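You operate a simulated robot arm through the tools that you are given. There is no shell and no other tool. Be economical: measure what you need, move in short steps, check, and stop when the job is done.

You are at the controls of a simulated two-armed robot. One attempt, no reset.

JOB
Reseal the tap body in the bench vice with the yellow job card's seal.
Fine: pull the grey seal while it is clamped, put it in the WORN cup, open the vice, press the new seal home in the press; slide out again, body left in it. Where these are worked on the way, their far stop is far enough and under half their travel is too little: press slide.

Only the result counts: the job must be done as asked and must still hold three seconds after the hand-in. Knocking over, shifting, dropping, spilling or breaking anything else fails it. Lids that push on must go on centred and level and be pressed home; caps that screw on are set level and turned clockwise until they are tight.

ROBOT AND FRAMES
Two 7-joint arms with two-finger grippers on one trunk, hanging from a carriage that runs on a gantry, over the field with the corners [35.7, -190.2], [35.6, 79.8], [-92.4, 79.8], [-92.3, -190.2] (x, y) and turns from -299 to 389 degrees about z. Base frame: it is fixed where the carriage stands at the start and does not move with it; the origin is on the floor, on the carriage's upright axis, x ahead of it, y to its left, z up. Units: cm, degrees, N and s.
The left shoulder is at the start at [4, 15.8, 132.7], the right one opposite. With the tool pointing down near the work surface each hand reaches from about 10 to 56 cm from the robot's upright axis, wherever it stands, measured 20 degrees to its own side. Places, roughly: bench lamp switch [80, 0, 90]; bore of tap body 26 [50, 0, 100]; grey ring (4x4x2 cm) [50, 0, 100]; nest of the press slide [60, 40, 90]; press lever [60, 20, 110]; press slide [60, 40, 90]; press stop knob [70, 30, 110]; vice bar [30, 0, 100]; vice base knob [50, 10, 90]. Payload 1.96 kg a hand.
The TCP of each hand is the grasp point between the finger pads, 2 cm short of the fingertips. In the tool frame z runs along the fingers and y along their closing line. The gripper opens to 7.2 cm. The gripper's body begins 3.8 cm behind the TCP.
Orientation is that of the tool frame in the base frame, as [roll, pitch, yaw] about the fixed x, y, z axes, in that order (R = Rz(yaw) Ry(pitch) Rx(roll)). With the fingers straight down and closing along the base's y, the tool's x points along the base's -x, its y along +y and its z along -z.

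CONTROLS
- The arms move only by the tool move_arm. It takes "left_targets", "right_targets" or both (then of equal length, played together; a hand with none holds still); each is a list that holds one entry, the list of rows, each a list of 7 numbers: the shift along the tool's x, y, z in units of 400 mm (1.0 is 400 mm), then the turn, a rotation vector about the tool's x, y, z in units of 90 degrees (1.0 is 90 degrees), then the closure, from 0 (fully open) to 1 (shut). In form: [[[tx, ty, tz, ax, ay, az, hand], ...]]. A call has 1 to 8 rows; each row is the pose to reach, as a shift and turn from the pose commanded when the call began, along the tool's axes at that moment. A call with a number of a shift or a turn outside -1 to 1 is refused whole. Rows are played at 5 a second. More than 5 cm and 8.6 degrees between two rows, or a gripper value outside its range, and nothing of the call is played. A pose out of reach is approached as far as the arm can. The call stops where the force on the tool passes 90 N (or 10 N more than at its start, if that is more) or the arm is blocked; 0.2 s more then pass. The fingers move at their own pace (about 4.5 cm/s each) and stop on an object; they squeeze with about 38 N. The grip force told is the motor's: it shows also when the fingers shut on nothing. Time passes only in rows, and 0.2 s behind the last, so rows that repeat a pose let the fingers close. The reply holds the time, the measured pose of the TCP, the force on the tool along the base axes, the opening and the grip force, in the units named above and with some noise, with the torque about the TCP (base axes, N m) and any sound that the robot's microphone picked up.
- Cameras (640 x 400 px; columns grow to the right, rows downward): "scene" is now at [19.49, 4.59, 167.25]; the picture's right is [0.78, -0.63, 0.00], its down [-0.58, -0.72, -0.39] and it looks along [0.24, 0.30, -0.92] (base axes); focal length 248 px, centre (320, 200). "left" rides on the left gripper at [7.1, -1.9, -8.2] in its tool frame; the picture's right is [0.26, 0.97, 0.00], its down [-0.67, 0.18, -0.72] and it looks along [-0.69, 0.19, 0.70] (tool axes); focal length 280 px, centre (320, 200). "right" rides on the right gripper at [7.1, 1.9, -8.2] in its tool frame; the picture's right is [-0.26, 0.97, 0.00], its down [-0.67, -0.18, -0.72] and it looks along [-0.69, -0.19, 0.70] (tool axes); focal length 280 px, centre (320, 200). There is no depth. A picture from a camera that has moved, and an enlarged one, comes with that camera's place and axes in the base frame and with its lens.
- grab_frame(camera): a new picture of that camera. The clock stands still meanwhile.
- slide_trunk(by): slides the trunk up (or, below 0, down) by that many cm; the arms and the scene camera ride with it, the base frame stays. It gives what a move gives, with no picture.
- steer(legs): drives the robot by 1 to 6 legs, each [ahead, left, turn to the left] in cm, cm and degrees, along the robot's own axes; the way and the turn of a leg run together, so that a leg with both is an arc; at most 150 cm and 180 degrees a leg. The arms and the cameras ride along, it lands a little off, and it stops where it bumps. It keeps to its track: a leg is cut to what the track allows. It gives what a move gives.
- pan_tilt(pan, tilt): turns the head with the scene camera to pan (to the left, within 86 degrees either way) and tilt (down, from -29 to 69), counted from straight ahead of the robot. It gives what a move gives.
- zoom(camera, box): a new picture of the part [left, top, right, bottom] of that camera's present view, enlarged. The clock stands still meanwhile.
- hand_in(): hands the job in; it is judged then, once.

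Go step by step. Nothing tells you exact positions but the pictures and the camera data: compare them with the known pose of the tool, close in by small moves and look again before you grip or let go. The budget is 120 turns and 108 pictures, counting those below and the enlarged ones. Unless the task says otherwise, let go and move clear before handing in.

The tools are called after ">>>" by a JSON object that holds its "name" and its "arguments". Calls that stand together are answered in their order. move_arm: Moves the arms, as the interface text tells. Its arguments: {"type":"object","properties":{"left_targets":{"type":"array","items":{"type":"array","items":{"type":"array","items":{"type":"number"}}}},"right_targets":{"type":"array","items":{"type":"array","items":{"type":"array","items":{"type":"number"}}}}},"required":[]} The other tools are called the same way: slide_trunk (by) slides the trunk up or down; steer (legs) drives the base; pan_tilt (pan, tilt) turns the head that bears the scene camera; grab_frame (camera) takes a picture; zoom (camera, box) takes an enlarged picture of a part of a camera's view; hand_in () hands the job in.

At the start:

```text
t: 0.0
left_position: [29.8, 41.25, 132.89]
left_ee_rot: [-180.0, 0.0, 180.0]
left_force: [0.0, -0.3, -0.1]
left_torque: [-0.01, 0.03, -0.02]
left_grip_width: 7.19
left_gripper_force: 0.1
right_position: [25.49, -0.02, 131.18]
right_ee_rot: [179.9, 0.0, -180.0]
right_force: [1.2, 0.2, -0.1]
right_torque: [0.0, 0.01, 0.01]
right_grip_width: 7.22
right_gripper_force: 0.0
trunk travel left (down, up): [-65.0, 19.0]
robot x, y, heading: [0.14, 0.12, 0.1]
head pan, tilt: [51.0, 67.2]
```

scene: 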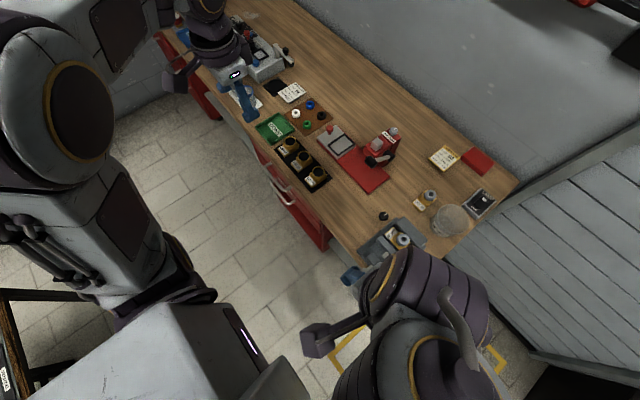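
right: 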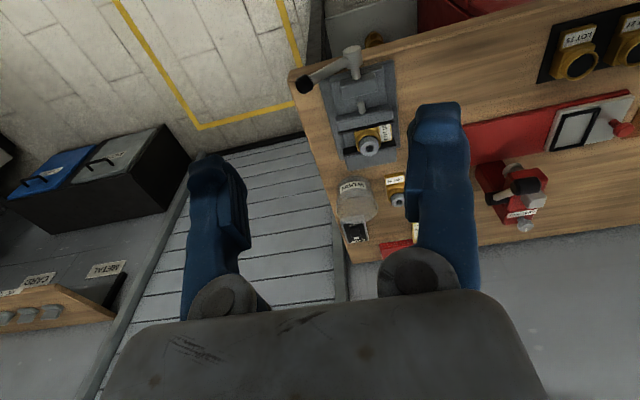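
left: 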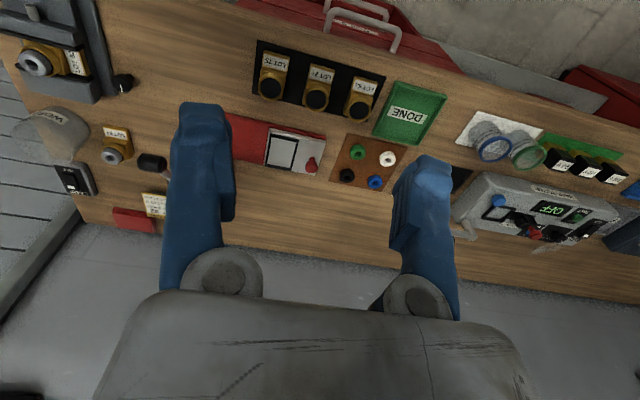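

I see a bench with a vice holding a tap body, a WORN cup, a press, a tray of seals, and cards. I'll look closer at the cards and the parts first.

>>> {"name": "zoom", "arguments": {"camera": "scene", "box": [340, 120, 520, 290]}}

>>> {"name": "zoom", "arguments": {"camera": "scene", "box": [230, 70, 410, 200]}}

>>> {"name": "zoom", "arguments": {"camera": "right", "box": [290, 30, 450, 260]}}

```text
2.35 times, centred on (430, 205) of scene
camera zoom: at [19.49, 4.59, 167.25], right [0.78, -0.63, 0.0], down [-0.58, -0.72, -0.39], along [0.24, 0.3, -0.92], focal length 583 px, centre (61, 188)
```

zoom: 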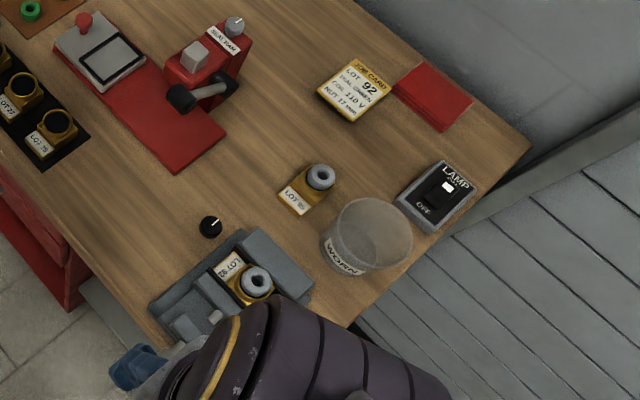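

```text
3.08 times, centred on (320, 135) of scene
camera zoom: at [19.49, 4.59, 167.25], right [0.78, -0.63, 0.0], down [-0.58, -0.72, -0.39], along [0.24, 0.3, -0.92], focal length 763 px, centre (320, 400)
```

zoom: 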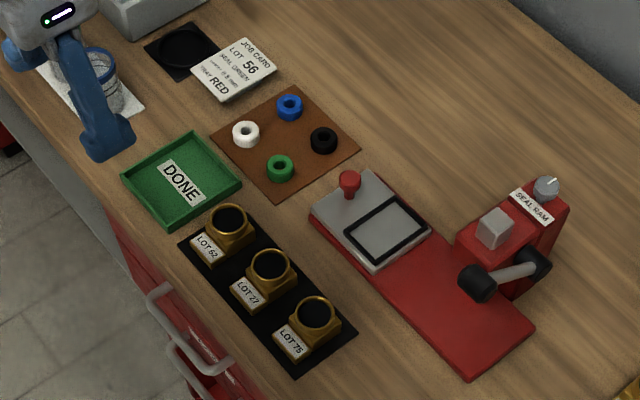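

```text
1.74 times, centred on (370, 145) of right
camera zoom: at [18.39, 1.95, 139.46], right [0.26, 0.97, 0.0], down [0.67, -0.18, 0.72], along [0.69, -0.19, -0.7], focal length 488 px, centre (233, 296)
```

zoom: 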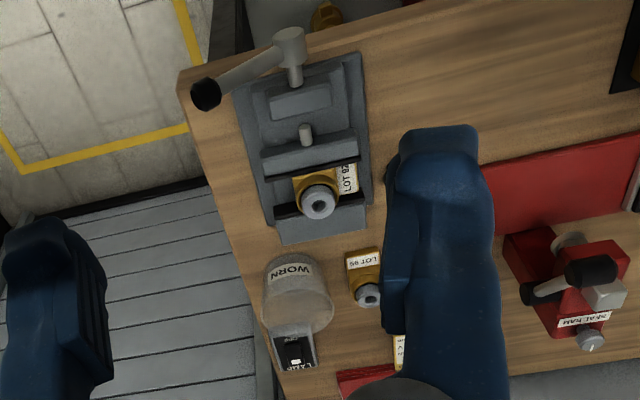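

Two cards: the yellow one says LOT 92. I'll read it sharply and look at the vice from a better place.

>>> {"name": "zoom", "arguments": {"camera": "scene", "box": [425, 140, 465, 175]}}

>>> {"name": "zoom", "arguments": {"camera": "scene", "box": [270, 70, 330, 150]}}

>>> {"name": "pan_tilt", "arguments": {"pan": 10, "tilt": 60}}

>>> {"name": "grab_frame", "arguments": {"camera": "scene"}}

```text
11.43 times, centred on (445, 158) of scene
camera zoom: at [19.49, 4.59, 167.25], right [0.78, -0.63, 0.0], down [-0.58, -0.72, -0.39], along [0.24, 0.3, -0.92], focal length 2834 px, centre (-1109, 686)
```

zoom: 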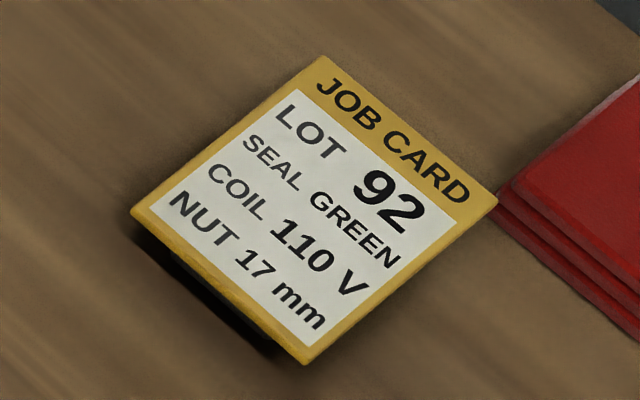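

```text
5.00 times, centred on (300, 110) of scene
camera zoom: at [19.49, 4.59, 167.25], right [0.78, -0.63, 0.0], down [-0.58, -0.72, -0.39], along [0.24, 0.3, -0.92], focal length 1240 px, centre (420, 650)
```

zoom: 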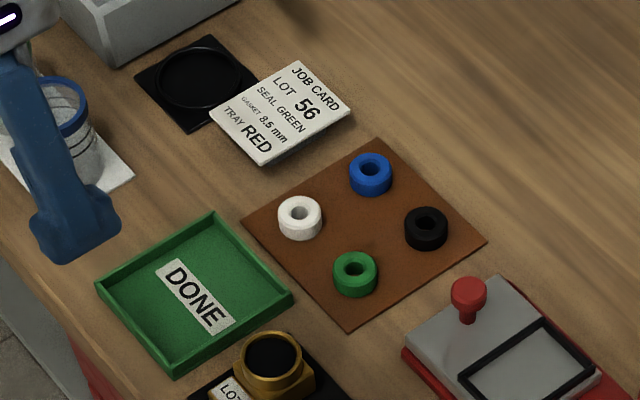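

```text
t: 1.1
left_position: [29.72, 41.33, 132.88]
left_ee_rot: [-180.0, 0.0, -180.0]
left_force: [-0.2, 0.0, -0.5]
left_torque: [0.02, -0.03, -0.02]
left_grip_width: 7.23
left_gripper_force: 0.0
right_position: [25.4, 0.13, 131.24]
right_ee_rot: [180.0, 0.0, -179.9]
right_force: [0.1, -0.5, 0.6]
right_torque: [-0.01, 0.03, -0.02]
right_grip_width: 7.19
right_gripper_force: 0.1
trunk travel left (down, up): [-65.0, 19.0]
robot x, y, heading: [0.2, 0.1, -0.0]
head pan, tilt: [10.0, 60.0]
```

```text
99 pictures are left
camera scene: at [22.41, 1.25, 168.03], right [0.17, -0.98, 0.0], down [-0.85, -0.15, -0.5], along [0.49, 0.09, -0.87], focal length 248 px, centre (320, 200)
```

scene: 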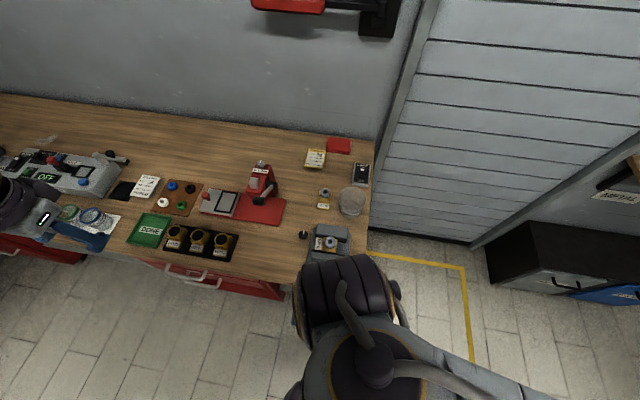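

The yellow card wants the GREEN seal for LOT 92 (the body in the vice). Now I take enlarged views of the vice, the press and the mat.

>>> {"name": "zoom", "arguments": {"camera": "right", "box": [290, 35, 410, 175]}}

>>> {"name": "zoom", "arguments": {"camera": "left", "box": [0, 10, 150, 110]}}

>>> {"name": "zoom", "arguments": {"camera": "scene", "box": [190, 150, 295, 230]}}

>>> {"name": "zoom", "arguments": {"camera": "right", "box": [460, 90, 640, 240]}}

```text
2.86 times, centred on (350, 105) of right
camera zoom: at [18.39, 1.95, 139.46], right [0.26, 0.97, 0.0], down [0.67, -0.18, 0.72], along [0.69, -0.19, -0.7], focal length 801 px, centre (234, 471)
```

zoom: 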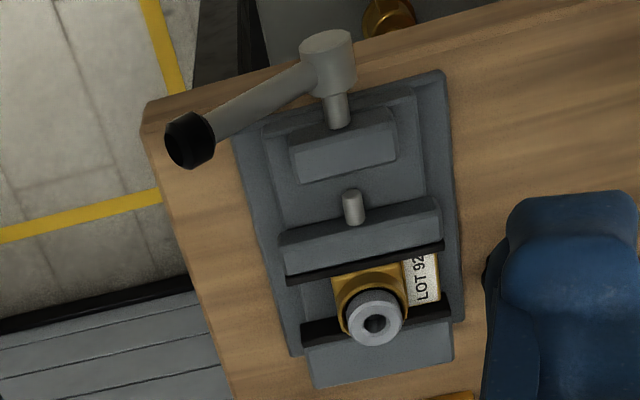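

```text
4.00 times, centred on (75, 60) of left
camera zoom: at [22.63, 39.46, 140.94], right [-0.26, 0.97, 0.0], down [0.67, 0.18, 0.72], along [0.69, 0.19, -0.7], focal length 1122 px, centre (1300, 760)
```

zoom: 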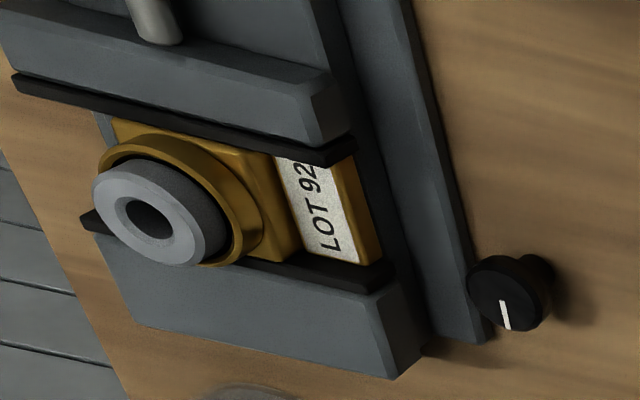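

```text
5.00 times, centred on (242, 190) of scene
camera zoom: at [22.41, 1.25, 168.03], right [0.17, -0.98, 0.0], down [-0.85, -0.15, -0.5], along [0.49, 0.09, -0.87], focal length 1240 px, centre (708, 250)
```

zoom: 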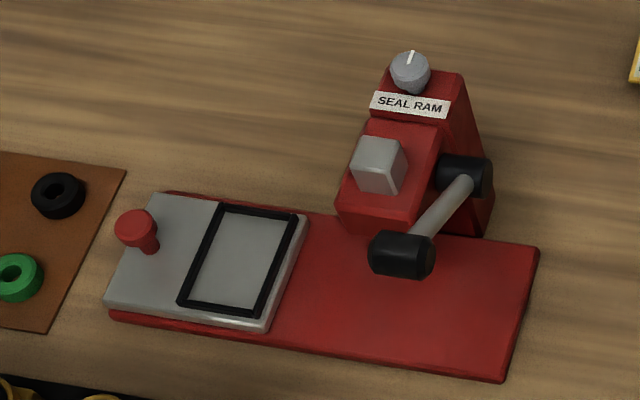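

```text
2.67 times, centred on (550, 165) of right
camera zoom: at [18.39, 1.95, 139.46], right [0.26, 0.97, 0.0], down [0.67, -0.18, 0.72], along [0.69, -0.19, -0.7], focal length 748 px, centre (-293, 293)
```

zoom: 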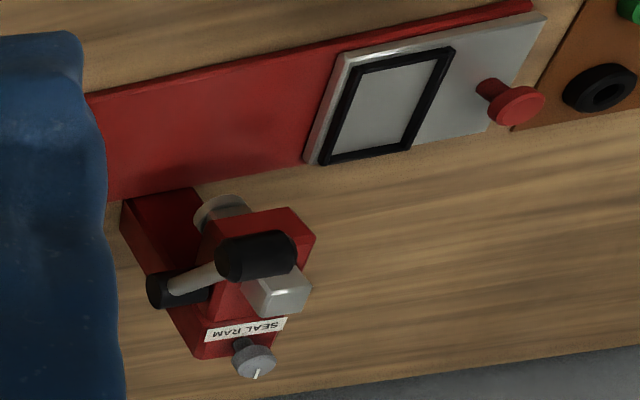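

Vice body ring is near (47.5, 2.7, 99), press nest near (60, 42.6, 90), WORN cup near (65, -2). I drive left to suit the right hand and look closely at the vice.

>>> {"name": "steer", "arguments": {"legs": [[0, 12, 0]]}}

>>> {"name": "pan_tilt", "arguments": {"pan": -30, "tilt": 65}}

>>> {"name": "grab_frame", "arguments": {"camera": "scene"}}

>>> {"name": "grab_frame", "arguments": {"camera": "right"}}

```text
t: 2.3
left_position: [29.65, 53.55, 132.66]
left_ee_rot: [-179.9, 0.0, -179.9]
left_force: [-0.5, 0.2, -0.3]
left_torque: [0.01, -0.02, 0.0]
left_grip_width: 7.19
left_gripper_force: 0.2
right_position: [25.49, 12.16, 131.23]
right_ee_rot: [-179.9, 0.0, -180.0]
right_force: [0.4, -0.6, -0.2]
right_torque: [-0.01, 0.03, -0.01]
right_grip_width: 7.17
right_gripper_force: 0.1
trunk travel left (down, up): [-65.0, 19.0]
robot x, y, heading: [-0.03, 11.99, -0.1]
head pan, tilt: [10.0, 60.0]
```

```text
t: 3.4
left_position: [29.66, 53.49, 132.78]
left_ee_rot: [-180.0, 0.0, -179.7]
left_force: [0.0, 0.0, 0.1]
left_torque: [-0.02, 0.01, 0.01]
left_grip_width: 7.19
left_gripper_force: 0.1
right_position: [25.37, 12.15, 131.23]
right_ee_rot: [-179.9, -0.1, -179.8]
right_force: [0.1, 0.1, 0.1]
right_torque: [-0.03, 0.01, 0.01]
right_grip_width: 7.19
right_gripper_force: 0.0
trunk travel left (down, up): [-65.0, 19.0]
robot x, y, heading: [-0.07, 11.97, 0.2]
head pan, tilt: [-30.0, 65.0]
```

```text
94 pictures are left
camera scene: at [21.1, 9.14, 167.48], right [-0.5, -0.87, 0.0], down [-0.79, 0.45, -0.42], along [0.37, -0.21, -0.91], focal length 248 px, centre (320, 200)
```

scene: 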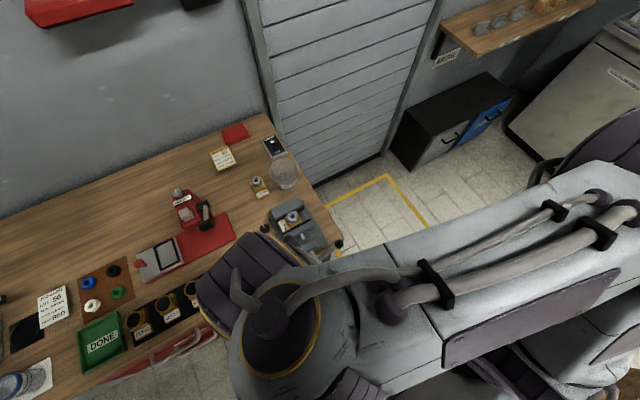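

```text
93 pictures are left
camera right: at [18.37, 14.02, 139.46], right [0.26, 0.97, 0.0], down [0.67, -0.18, 0.72], along [0.69, -0.19, -0.7], focal length 280 px, centre (320, 200)
```

right: 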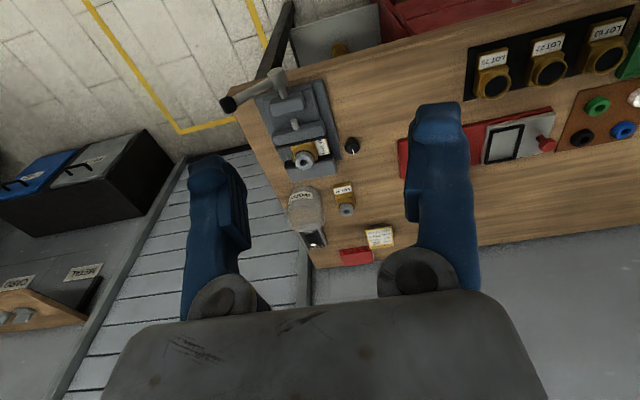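

The vice is now clear in both cameras; I enlarge it for measuring.

>>> {"name": "zoom", "arguments": {"camera": "scene", "box": [240, 150, 350, 260]}}

>>> {"name": "zoom", "arguments": {"camera": "right", "box": [215, 60, 375, 250]}}

>>> {"name": "zoom", "arguments": {"camera": "scene", "box": [125, 180, 245, 290]}}

```text
3.64 times, centred on (295, 205) of scene
camera zoom: at [21.1, 9.14, 167.48], right [-0.5, -0.87, 0.0], down [-0.79, 0.45, -0.42], along [0.37, -0.21, -0.91], focal length 902 px, centre (411, 182)
```

zoom: 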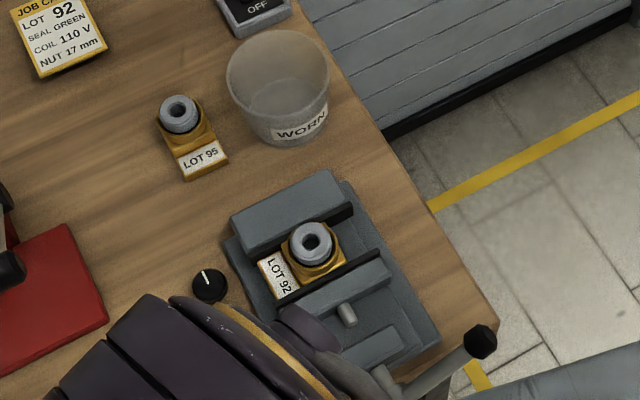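

```text
2.11 times, centred on (295, 155) of right
camera zoom: at [18.37, 14.02, 139.46], right [0.26, 0.97, 0.0], down [0.67, -0.18, 0.72], along [0.69, -0.19, -0.7], focal length 590 px, centre (373, 295)
```

zoom: 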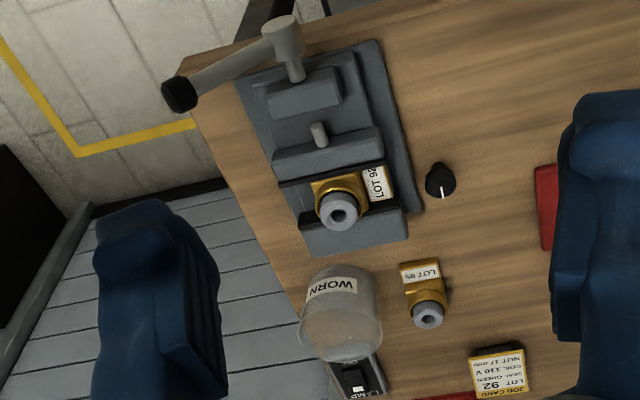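

```text
3.64 times, centred on (185, 235) of scene
camera zoom: at [21.1, 9.14, 167.48], right [-0.5, -0.87, 0.0], down [-0.79, 0.45, -0.42], along [0.37, -0.21, -0.91], focal length 902 px, centre (811, 73)
```

zoom: 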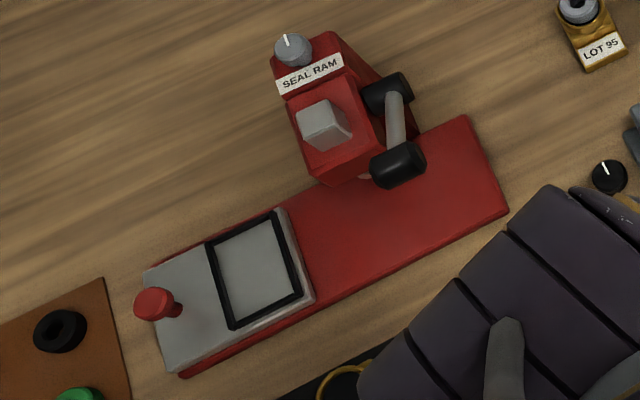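

Ring top lies near (48.3, 2.7, 98). I bring the right hand to hover about 10 cm above it.

>>> {"name": "move_arm", "arguments": {"right_targets": [[[-0.071, -0.03, 0.072, 0, 0, 0, 0], [-0.142, -0.06, 0.144, 0, 0, 0, 0], [-0.213, -0.089, 0.216, 0, 0, 0, 0], [-0.284, -0.118, 0.288, 0, 0, 0, 0], [-0.355, -0.148, 0.36, 0, 0, 0, 0], [-0.426, -0.177, 0.432, 0, 0, 0, 0], [-0.497, -0.207, 0.504, 0, 0, 0, 0], [-0.567, -0.236, 0.575, 0, 0, 0, 0]]]}}

>>> {"name": "grab_frame", "arguments": {"camera": "right"}}

>>> {"name": "zoom", "arguments": {"camera": "scene", "box": [220, 120, 380, 280]}}

```text
t: 5.2
left_position: [29.6, 53.5, 132.74]
left_ee_rot: [-180.0, 0.0, -179.8]
left_force: [-0.7, -0.2, 0.2]
left_torque: [-0.02, -0.01, -0.01]
left_grip_width: 7.2
left_gripper_force: 0.0
right_position: [48.24, 3.08, 108.3]
right_ee_rot: [180.0, 0.0, -179.8]
right_force: [0.0, 0.0, 0.5]
right_torque: [0.0, 0.02, 0.01]
right_grip_width: 7.18
right_gripper_force: 0.0
trunk travel left (down, up): [-65.0, 19.0]
robot x, y, heading: [0.2, 11.81, 0.2]
head pan, tilt: [-30.0, 65.0]
```

```text
89 pictures are left
camera right: at [41.19, 4.93, 116.48], right [0.26, 0.97, 0.0], down [0.68, -0.18, 0.72], along [0.69, -0.18, -0.7], focal length 280 px, centre (320, 200)
```

right: 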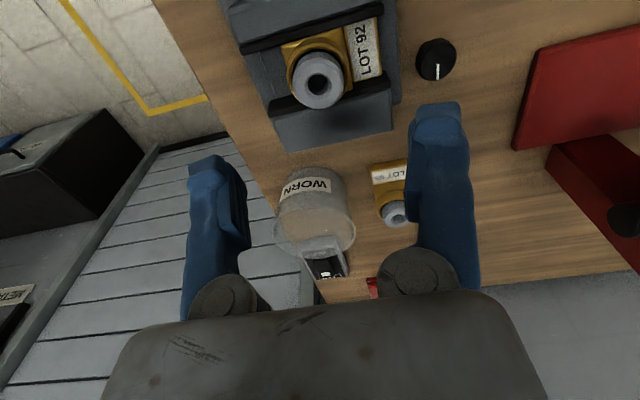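

```text
2.50 times, centred on (300, 200) of scene
camera zoom: at [21.1, 9.13, 167.48], right [-0.5, -0.87, 0.0], down [-0.79, 0.45, -0.42], along [0.37, -0.21, -0.91], focal length 620 px, centre (370, 200)
```

zoom: 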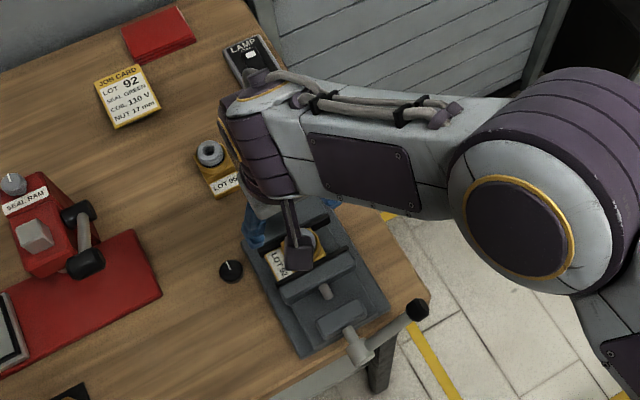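

The ring is centred in column; I descend 4 cm and re-measure to fix its height and x.

>>> {"name": "zoom", "arguments": {"camera": "right", "box": [260, 20, 400, 140]}}

>>> {"name": "move_arm", "arguments": {"right_targets": [[[0, 0, 0.05, 0, 0, 0, 0], [0, 0, 0.1, 0, 0, 0, 0]]]}}

>>> {"name": "zoom", "arguments": {"camera": "right", "box": [220, 40, 420, 200]}}

```text
3.33 times, centred on (330, 80) of right
camera zoom: at [41.19, 4.93, 116.48], right [0.26, 0.97, 0.0], down [0.68, -0.18, 0.72], along [0.69, -0.18, -0.7], focal length 935 px, centre (287, 600)
```

zoom: 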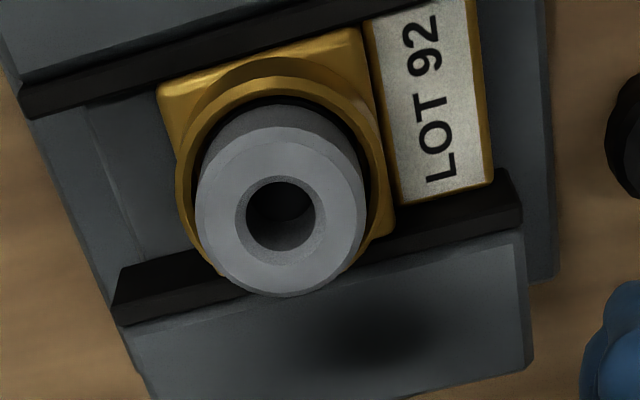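

```text
t: 5.8
left_position: [29.65, 53.36, 132.83]
left_ee_rot: [180.0, 0.0, -180.0]
left_force: [-0.4, 0.1, 0.6]
left_torque: [0.05, 0.03, 0.03]
left_grip_width: 7.19
left_gripper_force: 0.1
right_position: [48.1, 2.77, 104.34]
right_ee_rot: [-180.0, 0.1, -179.8]
right_force: [0.1, -0.1, 0.0]
right_torque: [0.04, 0.01, 0.0]
right_grip_width: 7.2
right_gripper_force: 0.0
trunk travel left (down, up): [-65.0, 19.0]
robot x, y, heading: [0.03, 12.03, -0.1]
head pan, tilt: [-30.0, 65.0]
```

```text
2.50 times, centred on (320, 120) of right
camera zoom: at [41.1, 4.67, 112.57], right [0.26, 0.97, 0.0], down [0.67, -0.18, 0.72], along [0.69, -0.19, -0.7], focal length 701 px, centre (320, 400)
```

zoom: 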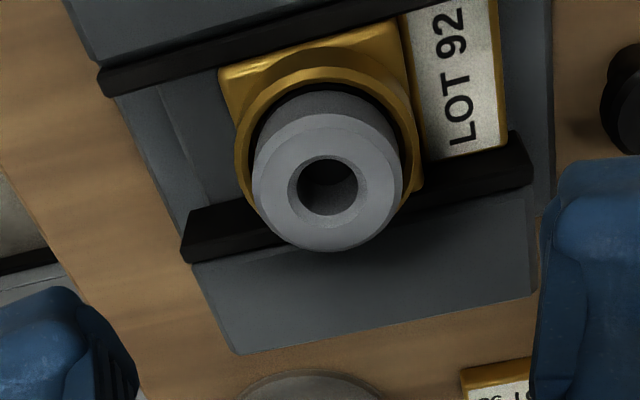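

Solved: ring top at about (48.8, 2.8, 98.1), standing ~0.8 cm proud of the collar. I centre and lower to just above the collar.

>>> {"name": "move_arm", "arguments": {"right_targets": [[[-0.017, 0, 0.05, 0, 0, 0, 0], [-0.017, 0, 0.105, 0, 0, 0, 0], [-0.017, 0, 0.112, 0, 0, 0, 0.2]]]}}

>>> {"name": "zoom", "arguments": {"camera": "right", "box": [200, 80, 440, 240]}}

```text
t: 6.6
left_position: [29.75, 53.58, 132.69]
left_ee_rot: [180.0, 0.0, -179.9]
left_force: [0.7, -0.4, -0.6]
left_torque: [-0.03, -0.02, -0.04]
left_grip_width: 7.19
left_gripper_force: 0.0
right_position: [48.79, 2.66, 99.71]
right_ee_rot: [-180.0, 0.0, -179.9]
right_force: [-0.3, -0.2, -0.8]
right_torque: [-0.02, -0.03, 0.01]
right_grip_width: 5.78
right_gripper_force: 0.1
trunk travel left (down, up): [-65.0, 19.0]
robot x, y, heading: [-0.12, 11.93, -0.1]
head pan, tilt: [-30.0, 65.0]
```

```text
2.50 times, centred on (320, 160) of right
camera zoom: at [41.8, 4.65, 107.91], right [0.26, 0.97, 0.0], down [0.67, -0.18, 0.72], along [0.69, -0.19, -0.7], focal length 701 px, centre (320, 300)
```

zoom: 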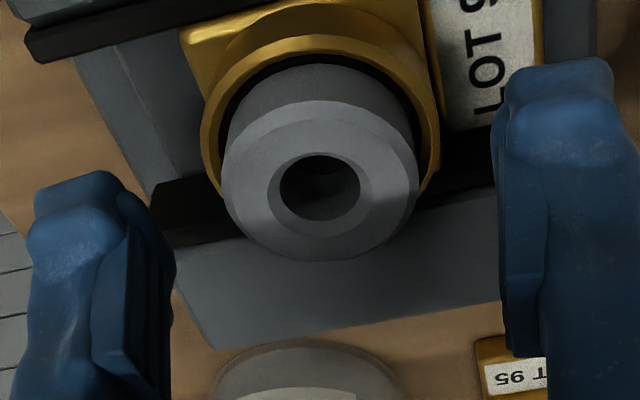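

Well centred. I lower 3 mm, close on the ring, and read the grip.

>>> {"name": "move_arm", "arguments": {"right_targets": [[[0, 0, 0.007, 0, 0, 0, 0.2], [0, 0, 0.007, 0, 0, 0, 0.5], [0, 0, 0.007, 0, 0, 0, 0.7], [0, 0, 0.007, 0, 0, 0, 1], [0, 0, 0.007, 0, 0, 0, 1], [0, 0, 0.007, 0, 0, 0, 1]]]}}

>>> {"name": "zoom", "arguments": {"camera": "right", "box": [200, 80, 440, 240]}}

```text
t: 8.0
left_position: [29.69, 53.35, 132.81]
left_ee_rot: [-180.0, 0.0, -179.9]
left_force: [-0.7, -0.5, 0.2]
left_torque: [-0.02, 0.02, 0.01]
left_grip_width: 7.19
left_gripper_force: 0.1
right_position: [48.86, 3.02, 99.45]
right_ee_rot: [179.9, 0.0, -179.9]
right_force: [0.1, 0.1, -0.8]
right_torque: [-0.01, -0.01, 0.01]
right_grip_width: 2.85
right_gripper_force: 37.5
trunk travel left (down, up): [-65.0, 19.0]
robot x, y, heading: [0.01, 11.97, 0.1]
head pan, tilt: [-30.0, 65.0]
heard: snap
```

```text
2.50 times, centred on (320, 160) of right
camera zoom: at [41.76, 4.67, 107.74], right [0.26, 0.97, 0.0], down [0.67, -0.18, 0.72], along [0.69, -0.19, -0.7], focal length 701 px, centre (320, 300)
```

zoom: 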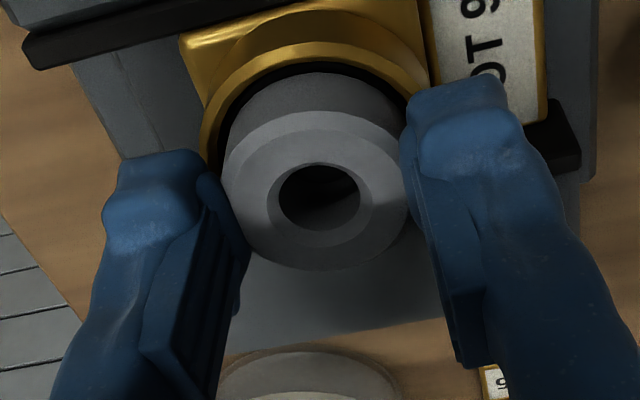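

Gripped at 2.85 cm with a snap. I pull straight up gently.

>>> {"name": "move_arm", "arguments": {"right_targets": [[[0, 0, -0.015, 0, 0, 0, 1], [0, 0, -0.04, 0, 0, 0, 1], [0, 0, -0.08, 0, 0, 0, 1], [0, 0, -0.16, 0, 0, 0, 1], [0, 0, -0.25, 0, 0, 0, 1], [0, 0, -0.35, 0, 0, 0, 1]]]}}

>>> {"name": "grab_frame", "arguments": {"camera": "right"}}

```text
t: 9.4
left_position: [29.67, 53.34, 132.82]
left_ee_rot: [-180.0, 0.0, -179.9]
left_force: [0.1, -0.7, -1.3]
left_torque: [0.01, 0.0, 0.02]
left_grip_width: 7.19
left_gripper_force: 0.0
right_position: [48.97, 2.84, 113.45]
right_ee_rot: [-180.0, -0.1, -179.9]
right_force: [0.1, 0.6, 0.5]
right_torque: [0.02, 0.04, 0.0]
right_grip_width: 2.67
right_gripper_force: 38.5
trunk travel left (down, up): [-65.0, 19.0]
robot x, y, heading: [0.21, 11.9, 0.3]
head pan, tilt: [-30.0, 65.0]
```

```text
83 pictures are left
camera right: at [41.83, 4.71, 121.69], right [0.26, 0.97, 0.0], down [0.68, -0.18, 0.71], along [0.69, -0.19, -0.7], focal length 280 px, centre (320, 200)
```

right: 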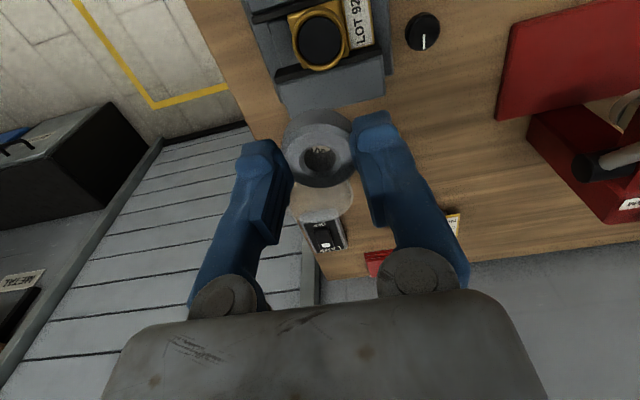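

The seal is out and the body stays clamped. I drive ahead 14 cm so the WORN cup comes in reach, then look.

>>> {"name": "steer", "arguments": {"legs": [[14, 0, 0]]}}

>>> {"name": "grab_frame", "arguments": {"camera": "right"}}

>>> {"name": "grab_frame", "arguments": {"camera": "scene"}}

```text
t: 10.7
left_position: [44.08, 53.6, 132.76]
left_ee_rot: [180.0, 0.0, -179.8]
left_force: [0.4, 0.2, -0.2]
left_torque: [0.02, -0.04, 0.0]
left_grip_width: 7.22
left_gripper_force: 0.1
right_position: [63.27, 2.85, 113.46]
right_ee_rot: [-180.0, -0.1, -180.0]
right_force: [0.3, -0.6, 0.6]
right_torque: [0.02, 0.0, 0.0]
right_grip_width: 2.62
right_gripper_force: 38.4
trunk travel left (down, up): [-65.0, 19.0]
robot x, y, heading: [14.58, 12.14, 0.2]
head pan, tilt: [-30.0, 65.0]
```

```text
82 pictures are left
camera right: at [56.22, 4.67, 121.67], right [0.26, 0.97, 0.0], down [0.67, -0.18, 0.72], along [0.69, -0.19, -0.7], focal length 280 px, centre (320, 200)
```

right: 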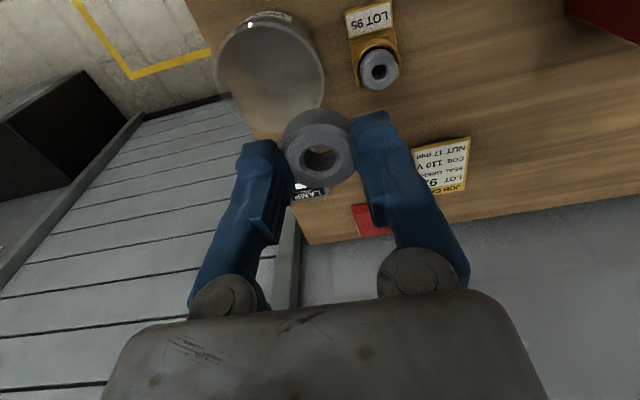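

```text
81 pictures are left
camera scene: at [35.48, 9.13, 167.48], right [-0.5, -0.87, 0.0], down [-0.79, 0.45, -0.42], along [0.37, -0.21, -0.91], focal length 248 px, centre (320, 200)
```

scene: 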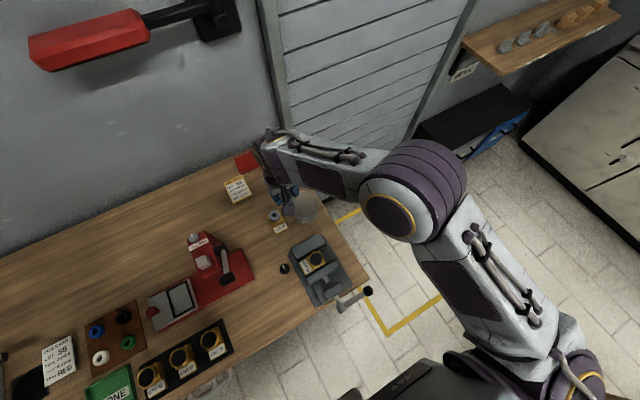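

Cup rim centre is near (64.8, -2.2, ~95). I move over it and drop to a safe height to check alignment.

>>> {"name": "move_arm", "arguments": {"right_targets": [[[-0.02, -0.063, 0.0, 0, 0, 0, 1], [-0.04, -0.126, 0.05, 0, 0, 0, 1], [-0.04, -0.126, 0.15, 0, 0, 0, 1], [-0.04, -0.126, 0.225, 0, 0, 0, 1]]]}}

>>> {"name": "grab_frame", "arguments": {"camera": "right"}}

>>> {"name": "zoom", "arguments": {"camera": "scene", "box": [230, 120, 370, 240]}}

```text
t: 11.7
left_position: [44.17, 53.51, 132.83]
left_ee_rot: [-180.0, -0.1, -179.8]
left_force: [0.7, 0.2, -0.5]
left_torque: [0.04, 0.0, -0.01]
left_grip_width: 7.2
left_gripper_force: 0.2
right_position: [64.61, -2.22, 104.4]
right_ee_rot: [-179.9, 0.0, -180.0]
right_force: [-0.4, 0.1, -0.6]
right_torque: [0.01, -0.01, -0.02]
right_grip_width: 2.61
right_gripper_force: 37.6
trunk travel left (down, up): [-65.0, 19.0]
robot x, y, heading: [14.42, 12.13, 0.2]
head pan, tilt: [-30.0, 65.0]
```

```text
80 pictures are left
camera right: at [57.67, -0.37, 112.59], right [0.26, 0.97, 0.0], down [0.67, -0.18, 0.72], along [0.69, -0.19, -0.7], focal length 280 px, centre (320, 200)
```

right: 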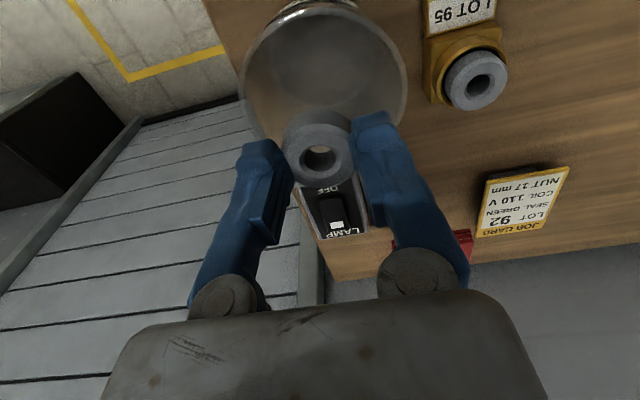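

```text
3.33 times, centred on (300, 180) of scene
camera zoom: at [35.47, 9.14, 167.48], right [-0.5, -0.87, 0.0], down [-0.79, 0.45, -0.42], along [0.37, -0.21, -0.91], focal length 826 px, centre (387, 267)
```

zoom: 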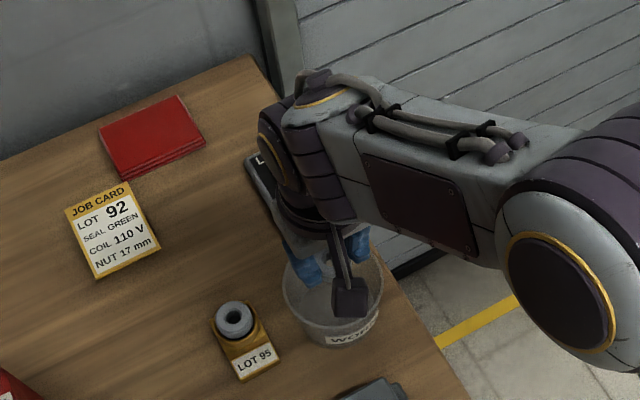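

Cup is centred beneath the seal (rim z≈95). I lower the seal into the cup, release, and rise.

>>> {"name": "move_arm", "arguments": {"right_targets": [[[0, 0, 0.1, 0, 0, 0, 1], [0, 0, 0.2, 0, 0, 0, 1], [0, 0, 0.268, 0, 0, 0, 1], [0, 0, 0.268, 0, 0, 0, 1], [0, 0, 0.268, 0, 0, 0, 0.75], [0, 0, 0.268, 0, 0, 0, 0.55], [0, 0, 0.268, 0, 0, 0, 0.5], [0, 0, 0.268, 0, 0, 0, 0.5]]]}}

>>> {"name": "grab_frame", "arguments": {"camera": "right"}}

```text
t: 13.5
left_position: [44.11, 53.39, 132.82]
left_ee_rot: [180.0, -0.1, -179.9]
left_force: [0.9, 0.1, 0.0]
left_torque: [-0.01, -0.04, 0.01]
left_grip_width: 7.2
left_gripper_force: 0.2
right_position: [64.84, -2.24, 93.7]
right_ee_rot: [-180.0, 0.0, -180.0]
right_force: [0.7, -1.0, 3.1]
right_torque: [-0.08, 0.0, 0.0]
right_grip_width: 3.66
right_gripper_force: 0.7
trunk travel left (down, up): [-65.0, 19.0]
robot x, y, heading: [13.88, 11.77, 0.1]
head pan, tilt: [-30.0, 65.0]
```

```text
78 pictures are left
camera right: at [57.75, -0.39, 101.89], right [0.26, 0.97, 0.0], down [0.67, -0.18, 0.72], along [0.69, -0.19, -0.7], focal length 280 px, centre (320, 200)
```

right: 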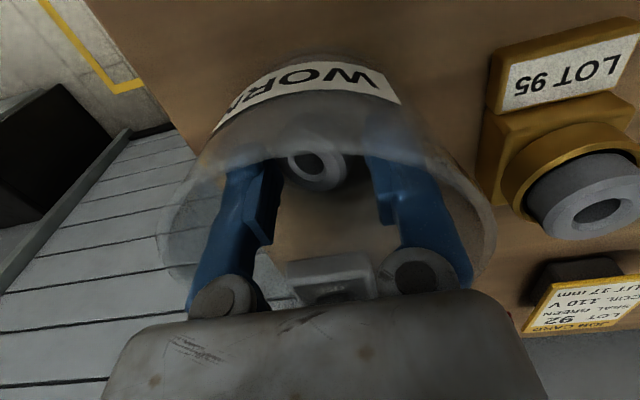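

The seal appears down in the cup. I rise straight up and look.

>>> {"name": "move_arm", "arguments": {"right_targets": [[[0, 0, -0.03, 0, 0, 0, 0.5], [0, 0, -0.1, 0, 0, 0, 0.5], [0, 0, -0.2, 0, 0, 0, 0.5], [0, 0, -0.32, 0, 0, 0, 0.5], [0, 0, -0.43, 0, 0, 0, 0.2]]]}}

>>> {"name": "grab_frame", "arguments": {"camera": "right"}}

>>> {"name": "zoom", "arguments": {"camera": "scene", "box": [230, 200, 390, 330]}}

```text
t: 14.7
left_position: [44.04, 53.49, 132.77]
left_ee_rot: [-180.0, 0.1, -179.9]
left_force: [0.3, 0.4, 0.3]
left_torque: [0.05, -0.02, 0.0]
left_grip_width: 7.22
left_gripper_force: 0.0
right_position: [64.67, -2.21, 110.71]
right_ee_rot: [-180.0, -0.1, -179.9]
right_force: [0.1, 0.4, 0.1]
right_torque: [0.02, 0.04, 0.01]
right_grip_width: 5.74
right_gripper_force: 0.0
trunk travel left (down, up): [-65.0, 19.0]
robot x, y, heading: [14.41, 12.06, 0.2]
head pan, tilt: [-30.0, 65.0]
```

```text
77 pictures are left
camera right: at [57.69, -0.39, 118.95], right [0.26, 0.97, 0.0], down [0.68, -0.18, 0.71], along [0.69, -0.19, -0.7], focal length 280 px, centre (320, 200)
```

right: 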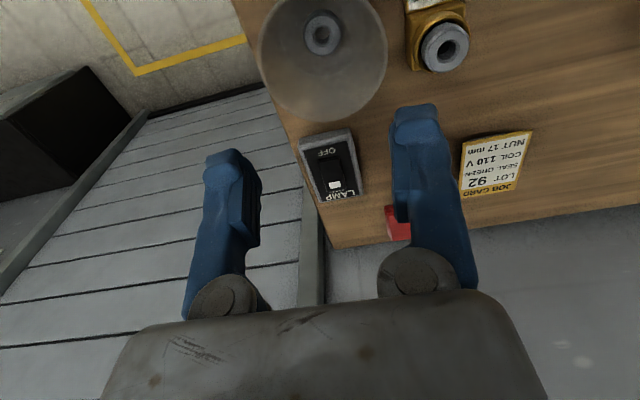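

```text
3.08 times, centred on (310, 265) of scene
camera zoom: at [35.47, 9.13, 167.47], right [-0.5, -0.87, 0.0], down [-0.79, 0.45, -0.42], along [0.37, -0.21, -0.91], focal length 763 px, centre (351, 0)
```

zoom: 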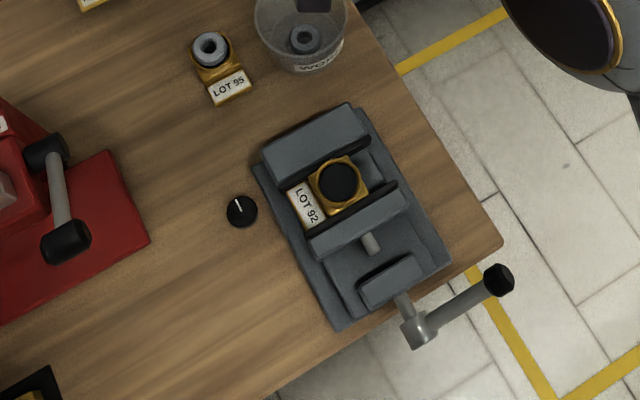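

The seal is in the WORN cup. The vice bar's black knob is near (34.4, -4.8, 98.5), turning about an x-axis at (y 2.6, z 92). I drive back 8 cm and bring the right hand, turned 90°, above the knob.

>>> {"name": "steer", "arguments": {"legs": [[-8, 0, 0]]}}

>>> {"name": "move_arm", "arguments": {"right_targets": [[[0.05, -0.006, 0, 0, 0, 0.09, 0.2], [0.1, -0.012, 0, 0, 0, 0.18, 0.2], [0.15, -0.018, 0, 0, 0, 0.27, 0.2], [0.2, -0.024, 0, 0, 0, 0.36, 0.2], [0.25, -0.03, 0, 0, 0, 0.45, 0.2], [0.3, -0.036, 0, 0, 0, 0.54, 0.2], [0.35, -0.042, 0, 0, 0, 0.63, 0.2], [0.4, -0.048, 0, 0, 0, 0.72, 0.2]]]}}

>>> {"name": "grab_frame", "arguments": {"camera": "scene"}}

```text
t: 15.8
left_position: [35.94, 53.39, 132.78]
left_ee_rot: [179.9, 0.0, -179.9]
left_force: [0.3, 1.1, -0.1]
left_torque: [-0.01, -0.03, -0.03]
left_grip_width: 7.24
left_gripper_force: 0.2
right_position: [56.7, -2.33, 110.67]
right_ee_rot: [180.0, 0.0, -179.9]
right_force: [1.1, 0.0, 0.3]
right_torque: [0.01, 0.0, 0.0]
right_grip_width: 5.79
right_gripper_force: 0.0
trunk travel left (down, up): [-65.0, 19.0]
robot x, y, heading: [6.04, 12.1, 0.2]
head pan, tilt: [-30.0, 65.0]
```

```text
t: 17.6
left_position: [35.97, 53.38, 132.8]
left_ee_rot: [180.0, 0.1, -179.9]
left_force: [1.1, 1.0, 0.1]
left_torque: [-0.01, -0.01, 0.01]
left_grip_width: 7.22
left_gripper_force: 0.1
right_position: [40.73, -4.07, 110.84]
right_ee_rot: [-180.0, -0.1, 115.2]
right_force: [-0.7, 0.8, 0.4]
right_torque: [0.0, -0.02, 0.0]
right_grip_width: 5.79
right_gripper_force: 0.0
trunk travel left (down, up): [-65.0, 19.0]
robot x, y, heading: [6.19, 11.83, -0.1]
head pan, tilt: [-30.0, 65.0]
```

```text
75 pictures are left
camera scene: at [27.37, 9.13, 167.48], right [-0.5, -0.87, 0.0], down [-0.79, 0.45, -0.42], along [0.37, -0.21, -0.91], focal length 248 px, centre (320, 200)
```

scene: 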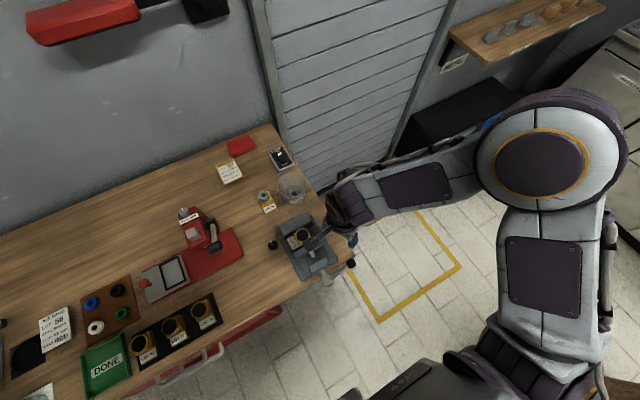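

Continuing the turn to 90° and centring over the knob.

>>> {"name": "move_arm", "arguments": {"right_targets": [[[0.016, -0.05, 0, 0, 0, 0.09, 0.2], [0.032, -0.1, 0, 0, 0, 0.18, 0.2], [0.05, -0.151, 0, 0, 0, 0.28, 0.2]]]}}

>>> {"name": "grab_frame", "arguments": {"camera": "right"}}

>>> {"name": "zoom", "arguments": {"camera": "scene", "box": [250, 190, 390, 310]}}

```text
refused: row 3 steps farther than a row can; nothing moved
```

```text
74 pictures are left
camera right: at [39.57, 3.18, 119.01], right [0.98, 0.17, 0.0], down [0.12, -0.69, 0.72], along [0.12, -0.7, -0.7], focal length 280 px, centre (320, 200)
```

right: 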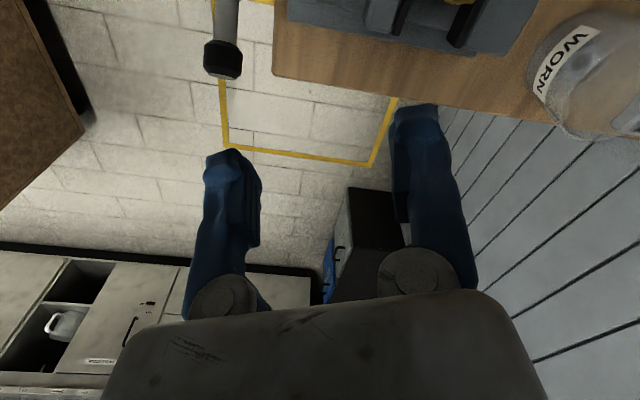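

```text
3.33 times, centred on (320, 250) of scene
camera zoom: at [27.37, 9.13, 167.48], right [-0.5, -0.87, 0.0], down [-0.79, 0.45, -0.42], along [0.37, -0.21, -0.91], focal length 826 px, centre (320, 33)
```

zoom: 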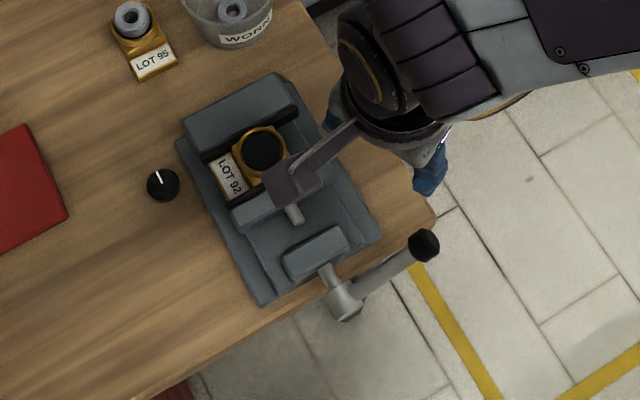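

The knob view confirms (34.2, -4.8, 98.5). I retry the turn in finer rows.

>>> {"name": "move_arm", "arguments": {"right_targets": [[[0.012, -0.038, 0, 0, 0, 0.07, 0.2], [0.025, -0.076, 0, 0, 0, 0.14, 0.2], [0.037, -0.114, 0, 0, 0, 0.21, 0.2], [0.05, -0.152, 0, 0, 0, 0.28, 0.2]]]}}

>>> {"name": "grab_frame", "arguments": {"camera": "right"}}

```text
t: 18.6
left_position: [35.85, 53.44, 132.88]
left_ee_rot: [180.0, 0.0, -179.9]
left_force: [0.1, -0.3, -1.3]
left_torque: [-0.02, -0.02, -0.01]
left_grip_width: 7.2
left_gripper_force: 0.0
right_position: [34.24, -5.12, 110.67]
right_ee_rot: [180.0, 0.0, 90.0]
right_force: [-0.3, 0.4, 0.1]
right_torque: [0.01, 0.04, -0.01]
right_grip_width: 5.76
right_gripper_force: 0.1
trunk travel left (down, up): [-65.0, 19.0]
robot x, y, heading: [6.53, 12.36, 0.0]
head pan, tilt: [-30.0, 65.0]
```

```text
72 pictures are left
camera right: at [36.09, 2.0, 118.86], right [0.97, -0.26, 0.0], down [-0.18, -0.67, 0.72], along [-0.19, -0.69, -0.7], focal length 280 px, centre (320, 200)
```

right: 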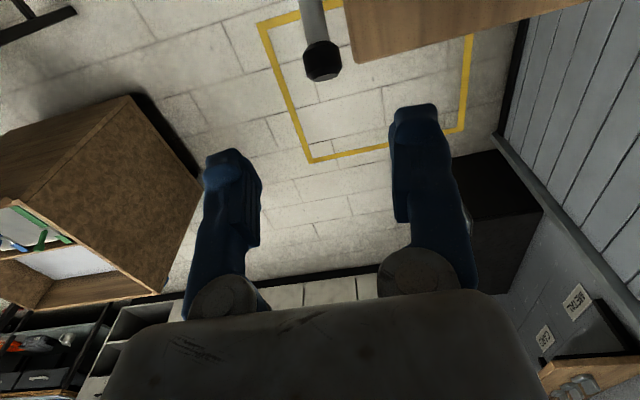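

Knob is centred under the hand. I lower 12 cm and close on it.

>>> {"name": "move_arm", "arguments": {"right_targets": [[[0, 0, 0.1, 0, 0, 0, 0.3], [0, 0, 0.2, 0, 0, 0, 0.3], [0, 0, 0.3, 0, 0, 0, 0.3], [0, 0, 0.3, 0, 0, 0, 0.5], [0, 0, 0.3, 0, 0, 0, 0.8], [0, 0, 0.3, 0, 0, 0, 1.0], [0, 0, 0.3, 0, 0, 0, 1.0]]]}}

>>> {"name": "grab_frame", "arguments": {"camera": "right"}}

>>> {"name": "zoom", "arguments": {"camera": "scene", "box": [250, 190, 390, 310]}}

```text
t: 20.2
left_position: [36.02, 53.48, 132.94]
left_ee_rot: [180.0, 0.2, -179.9]
left_force: [0.8, 0.3, 0.2]
left_torque: [-0.03, -0.02, -0.02]
left_grip_width: 7.24
left_gripper_force: 0.0
right_position: [34.41, -5.1, 98.74]
right_ee_rot: [179.8, 0.0, 90.1]
right_force: [11.2, 2.2, -9.3]
right_torque: [-0.56, -0.05, -0.13]
right_grip_width: 1.6
right_gripper_force: 36.1
trunk travel left (down, up): [-65.0, 19.0]
robot x, y, heading: [6.16, 11.94, -0.1]
head pan, tilt: [-30.0, 65.0]
```

```text
71 pictures are left
camera right: at [36.31, 2.05, 106.94], right [0.97, -0.26, 0.0], down [-0.18, -0.68, 0.71], along [-0.18, -0.69, -0.7], focal length 280 px, centre (320, 200)
```

right: 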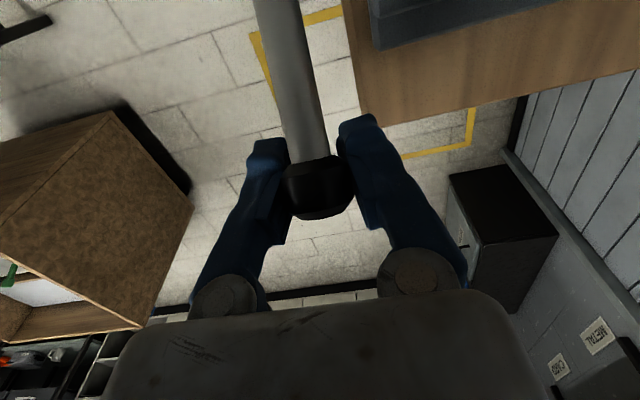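

```text
3.33 times, centred on (320, 250) of scene
camera zoom: at [27.46, 9.16, 167.49], right [-0.5, -0.87, 0.0], down [-0.79, 0.45, -0.42], along [0.37, -0.21, -0.91], focal length 826 px, centre (320, 33)
```

zoom: 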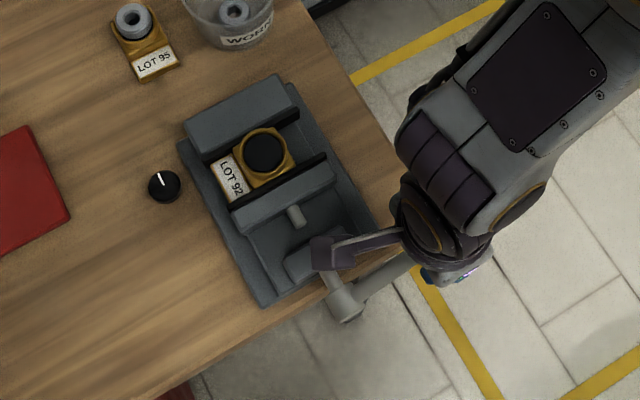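

Knob held. I swing it upward counter-clockwise (seen from the front), 20° along the arc, and check whether the jaw moves.

>>> {"name": "move_arm", "arguments": {"right_targets": [[[0.008, 0, -0.008, 0, 0, 0, 1], [0.015, 0, -0.015, 0, 0, 0, 1], [0.0315, 0, -0.03, 0, 0, 0, 1], [0.049, 0, -0.043, 0, 0, 0, 1], [0.0675, 0, -0.055, 0, 0, 0, 1]]]}}

>>> {"name": "zoom", "arguments": {"camera": "scene", "box": [250, 190, 390, 310]}}

```text
t: 21.4
left_position: [36.07, 53.06, 132.73]
left_ee_rot: [-179.9, 0.1, -179.9]
left_force: [-0.2, 0.3, 0.5]
left_torque: [0.0, -0.02, 0.0]
left_grip_width: 7.17
left_gripper_force: 0.1
right_position: [34.27, -2.81, 101.16]
right_ee_rot: [180.0, 0.4, 90.1]
right_force: [9.6, -21.0, -4.2]
right_torque: [-1.49, 0.18, -0.08]
right_grip_width: 1.4
right_gripper_force: 40.0
trunk travel left (down, up): [-65.0, 19.0]
robot x, y, heading: [6.45, 12.18, -0.0]
head pan, tilt: [-30.0, 65.0]
```

```text
3.33 times, centred on (320, 250) of scene
camera zoom: at [27.43, 8.93, 167.53], right [-0.5, -0.87, 0.0], down [-0.79, 0.45, -0.42], along [0.37, -0.21, -0.91], focal length 826 px, centre (320, 33)
```

zoom: 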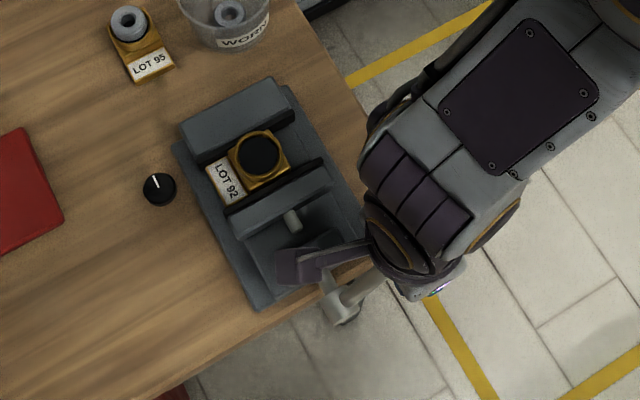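

The bar is following and the jaw seems to be backing off. I check the grip before going on.

>>> {"name": "grab_frame", "arguments": {"camera": "right"}}

```text
68 pictures are left
camera right: at [36.33, 4.31, 109.18], right [0.97, -0.26, 0.0], down [-0.18, -0.67, 0.72], along [-0.19, -0.7, -0.69], focal length 280 px, centre (320, 200)
```

right: 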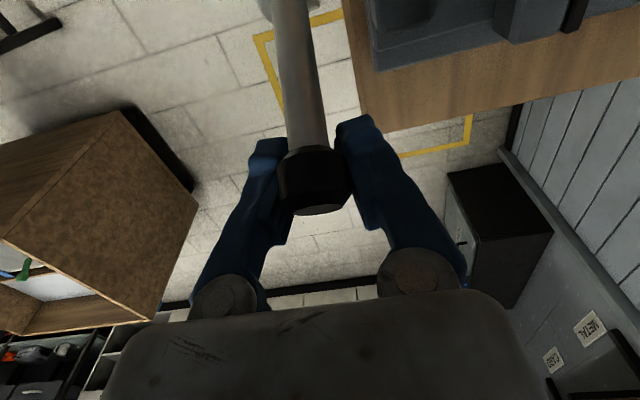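

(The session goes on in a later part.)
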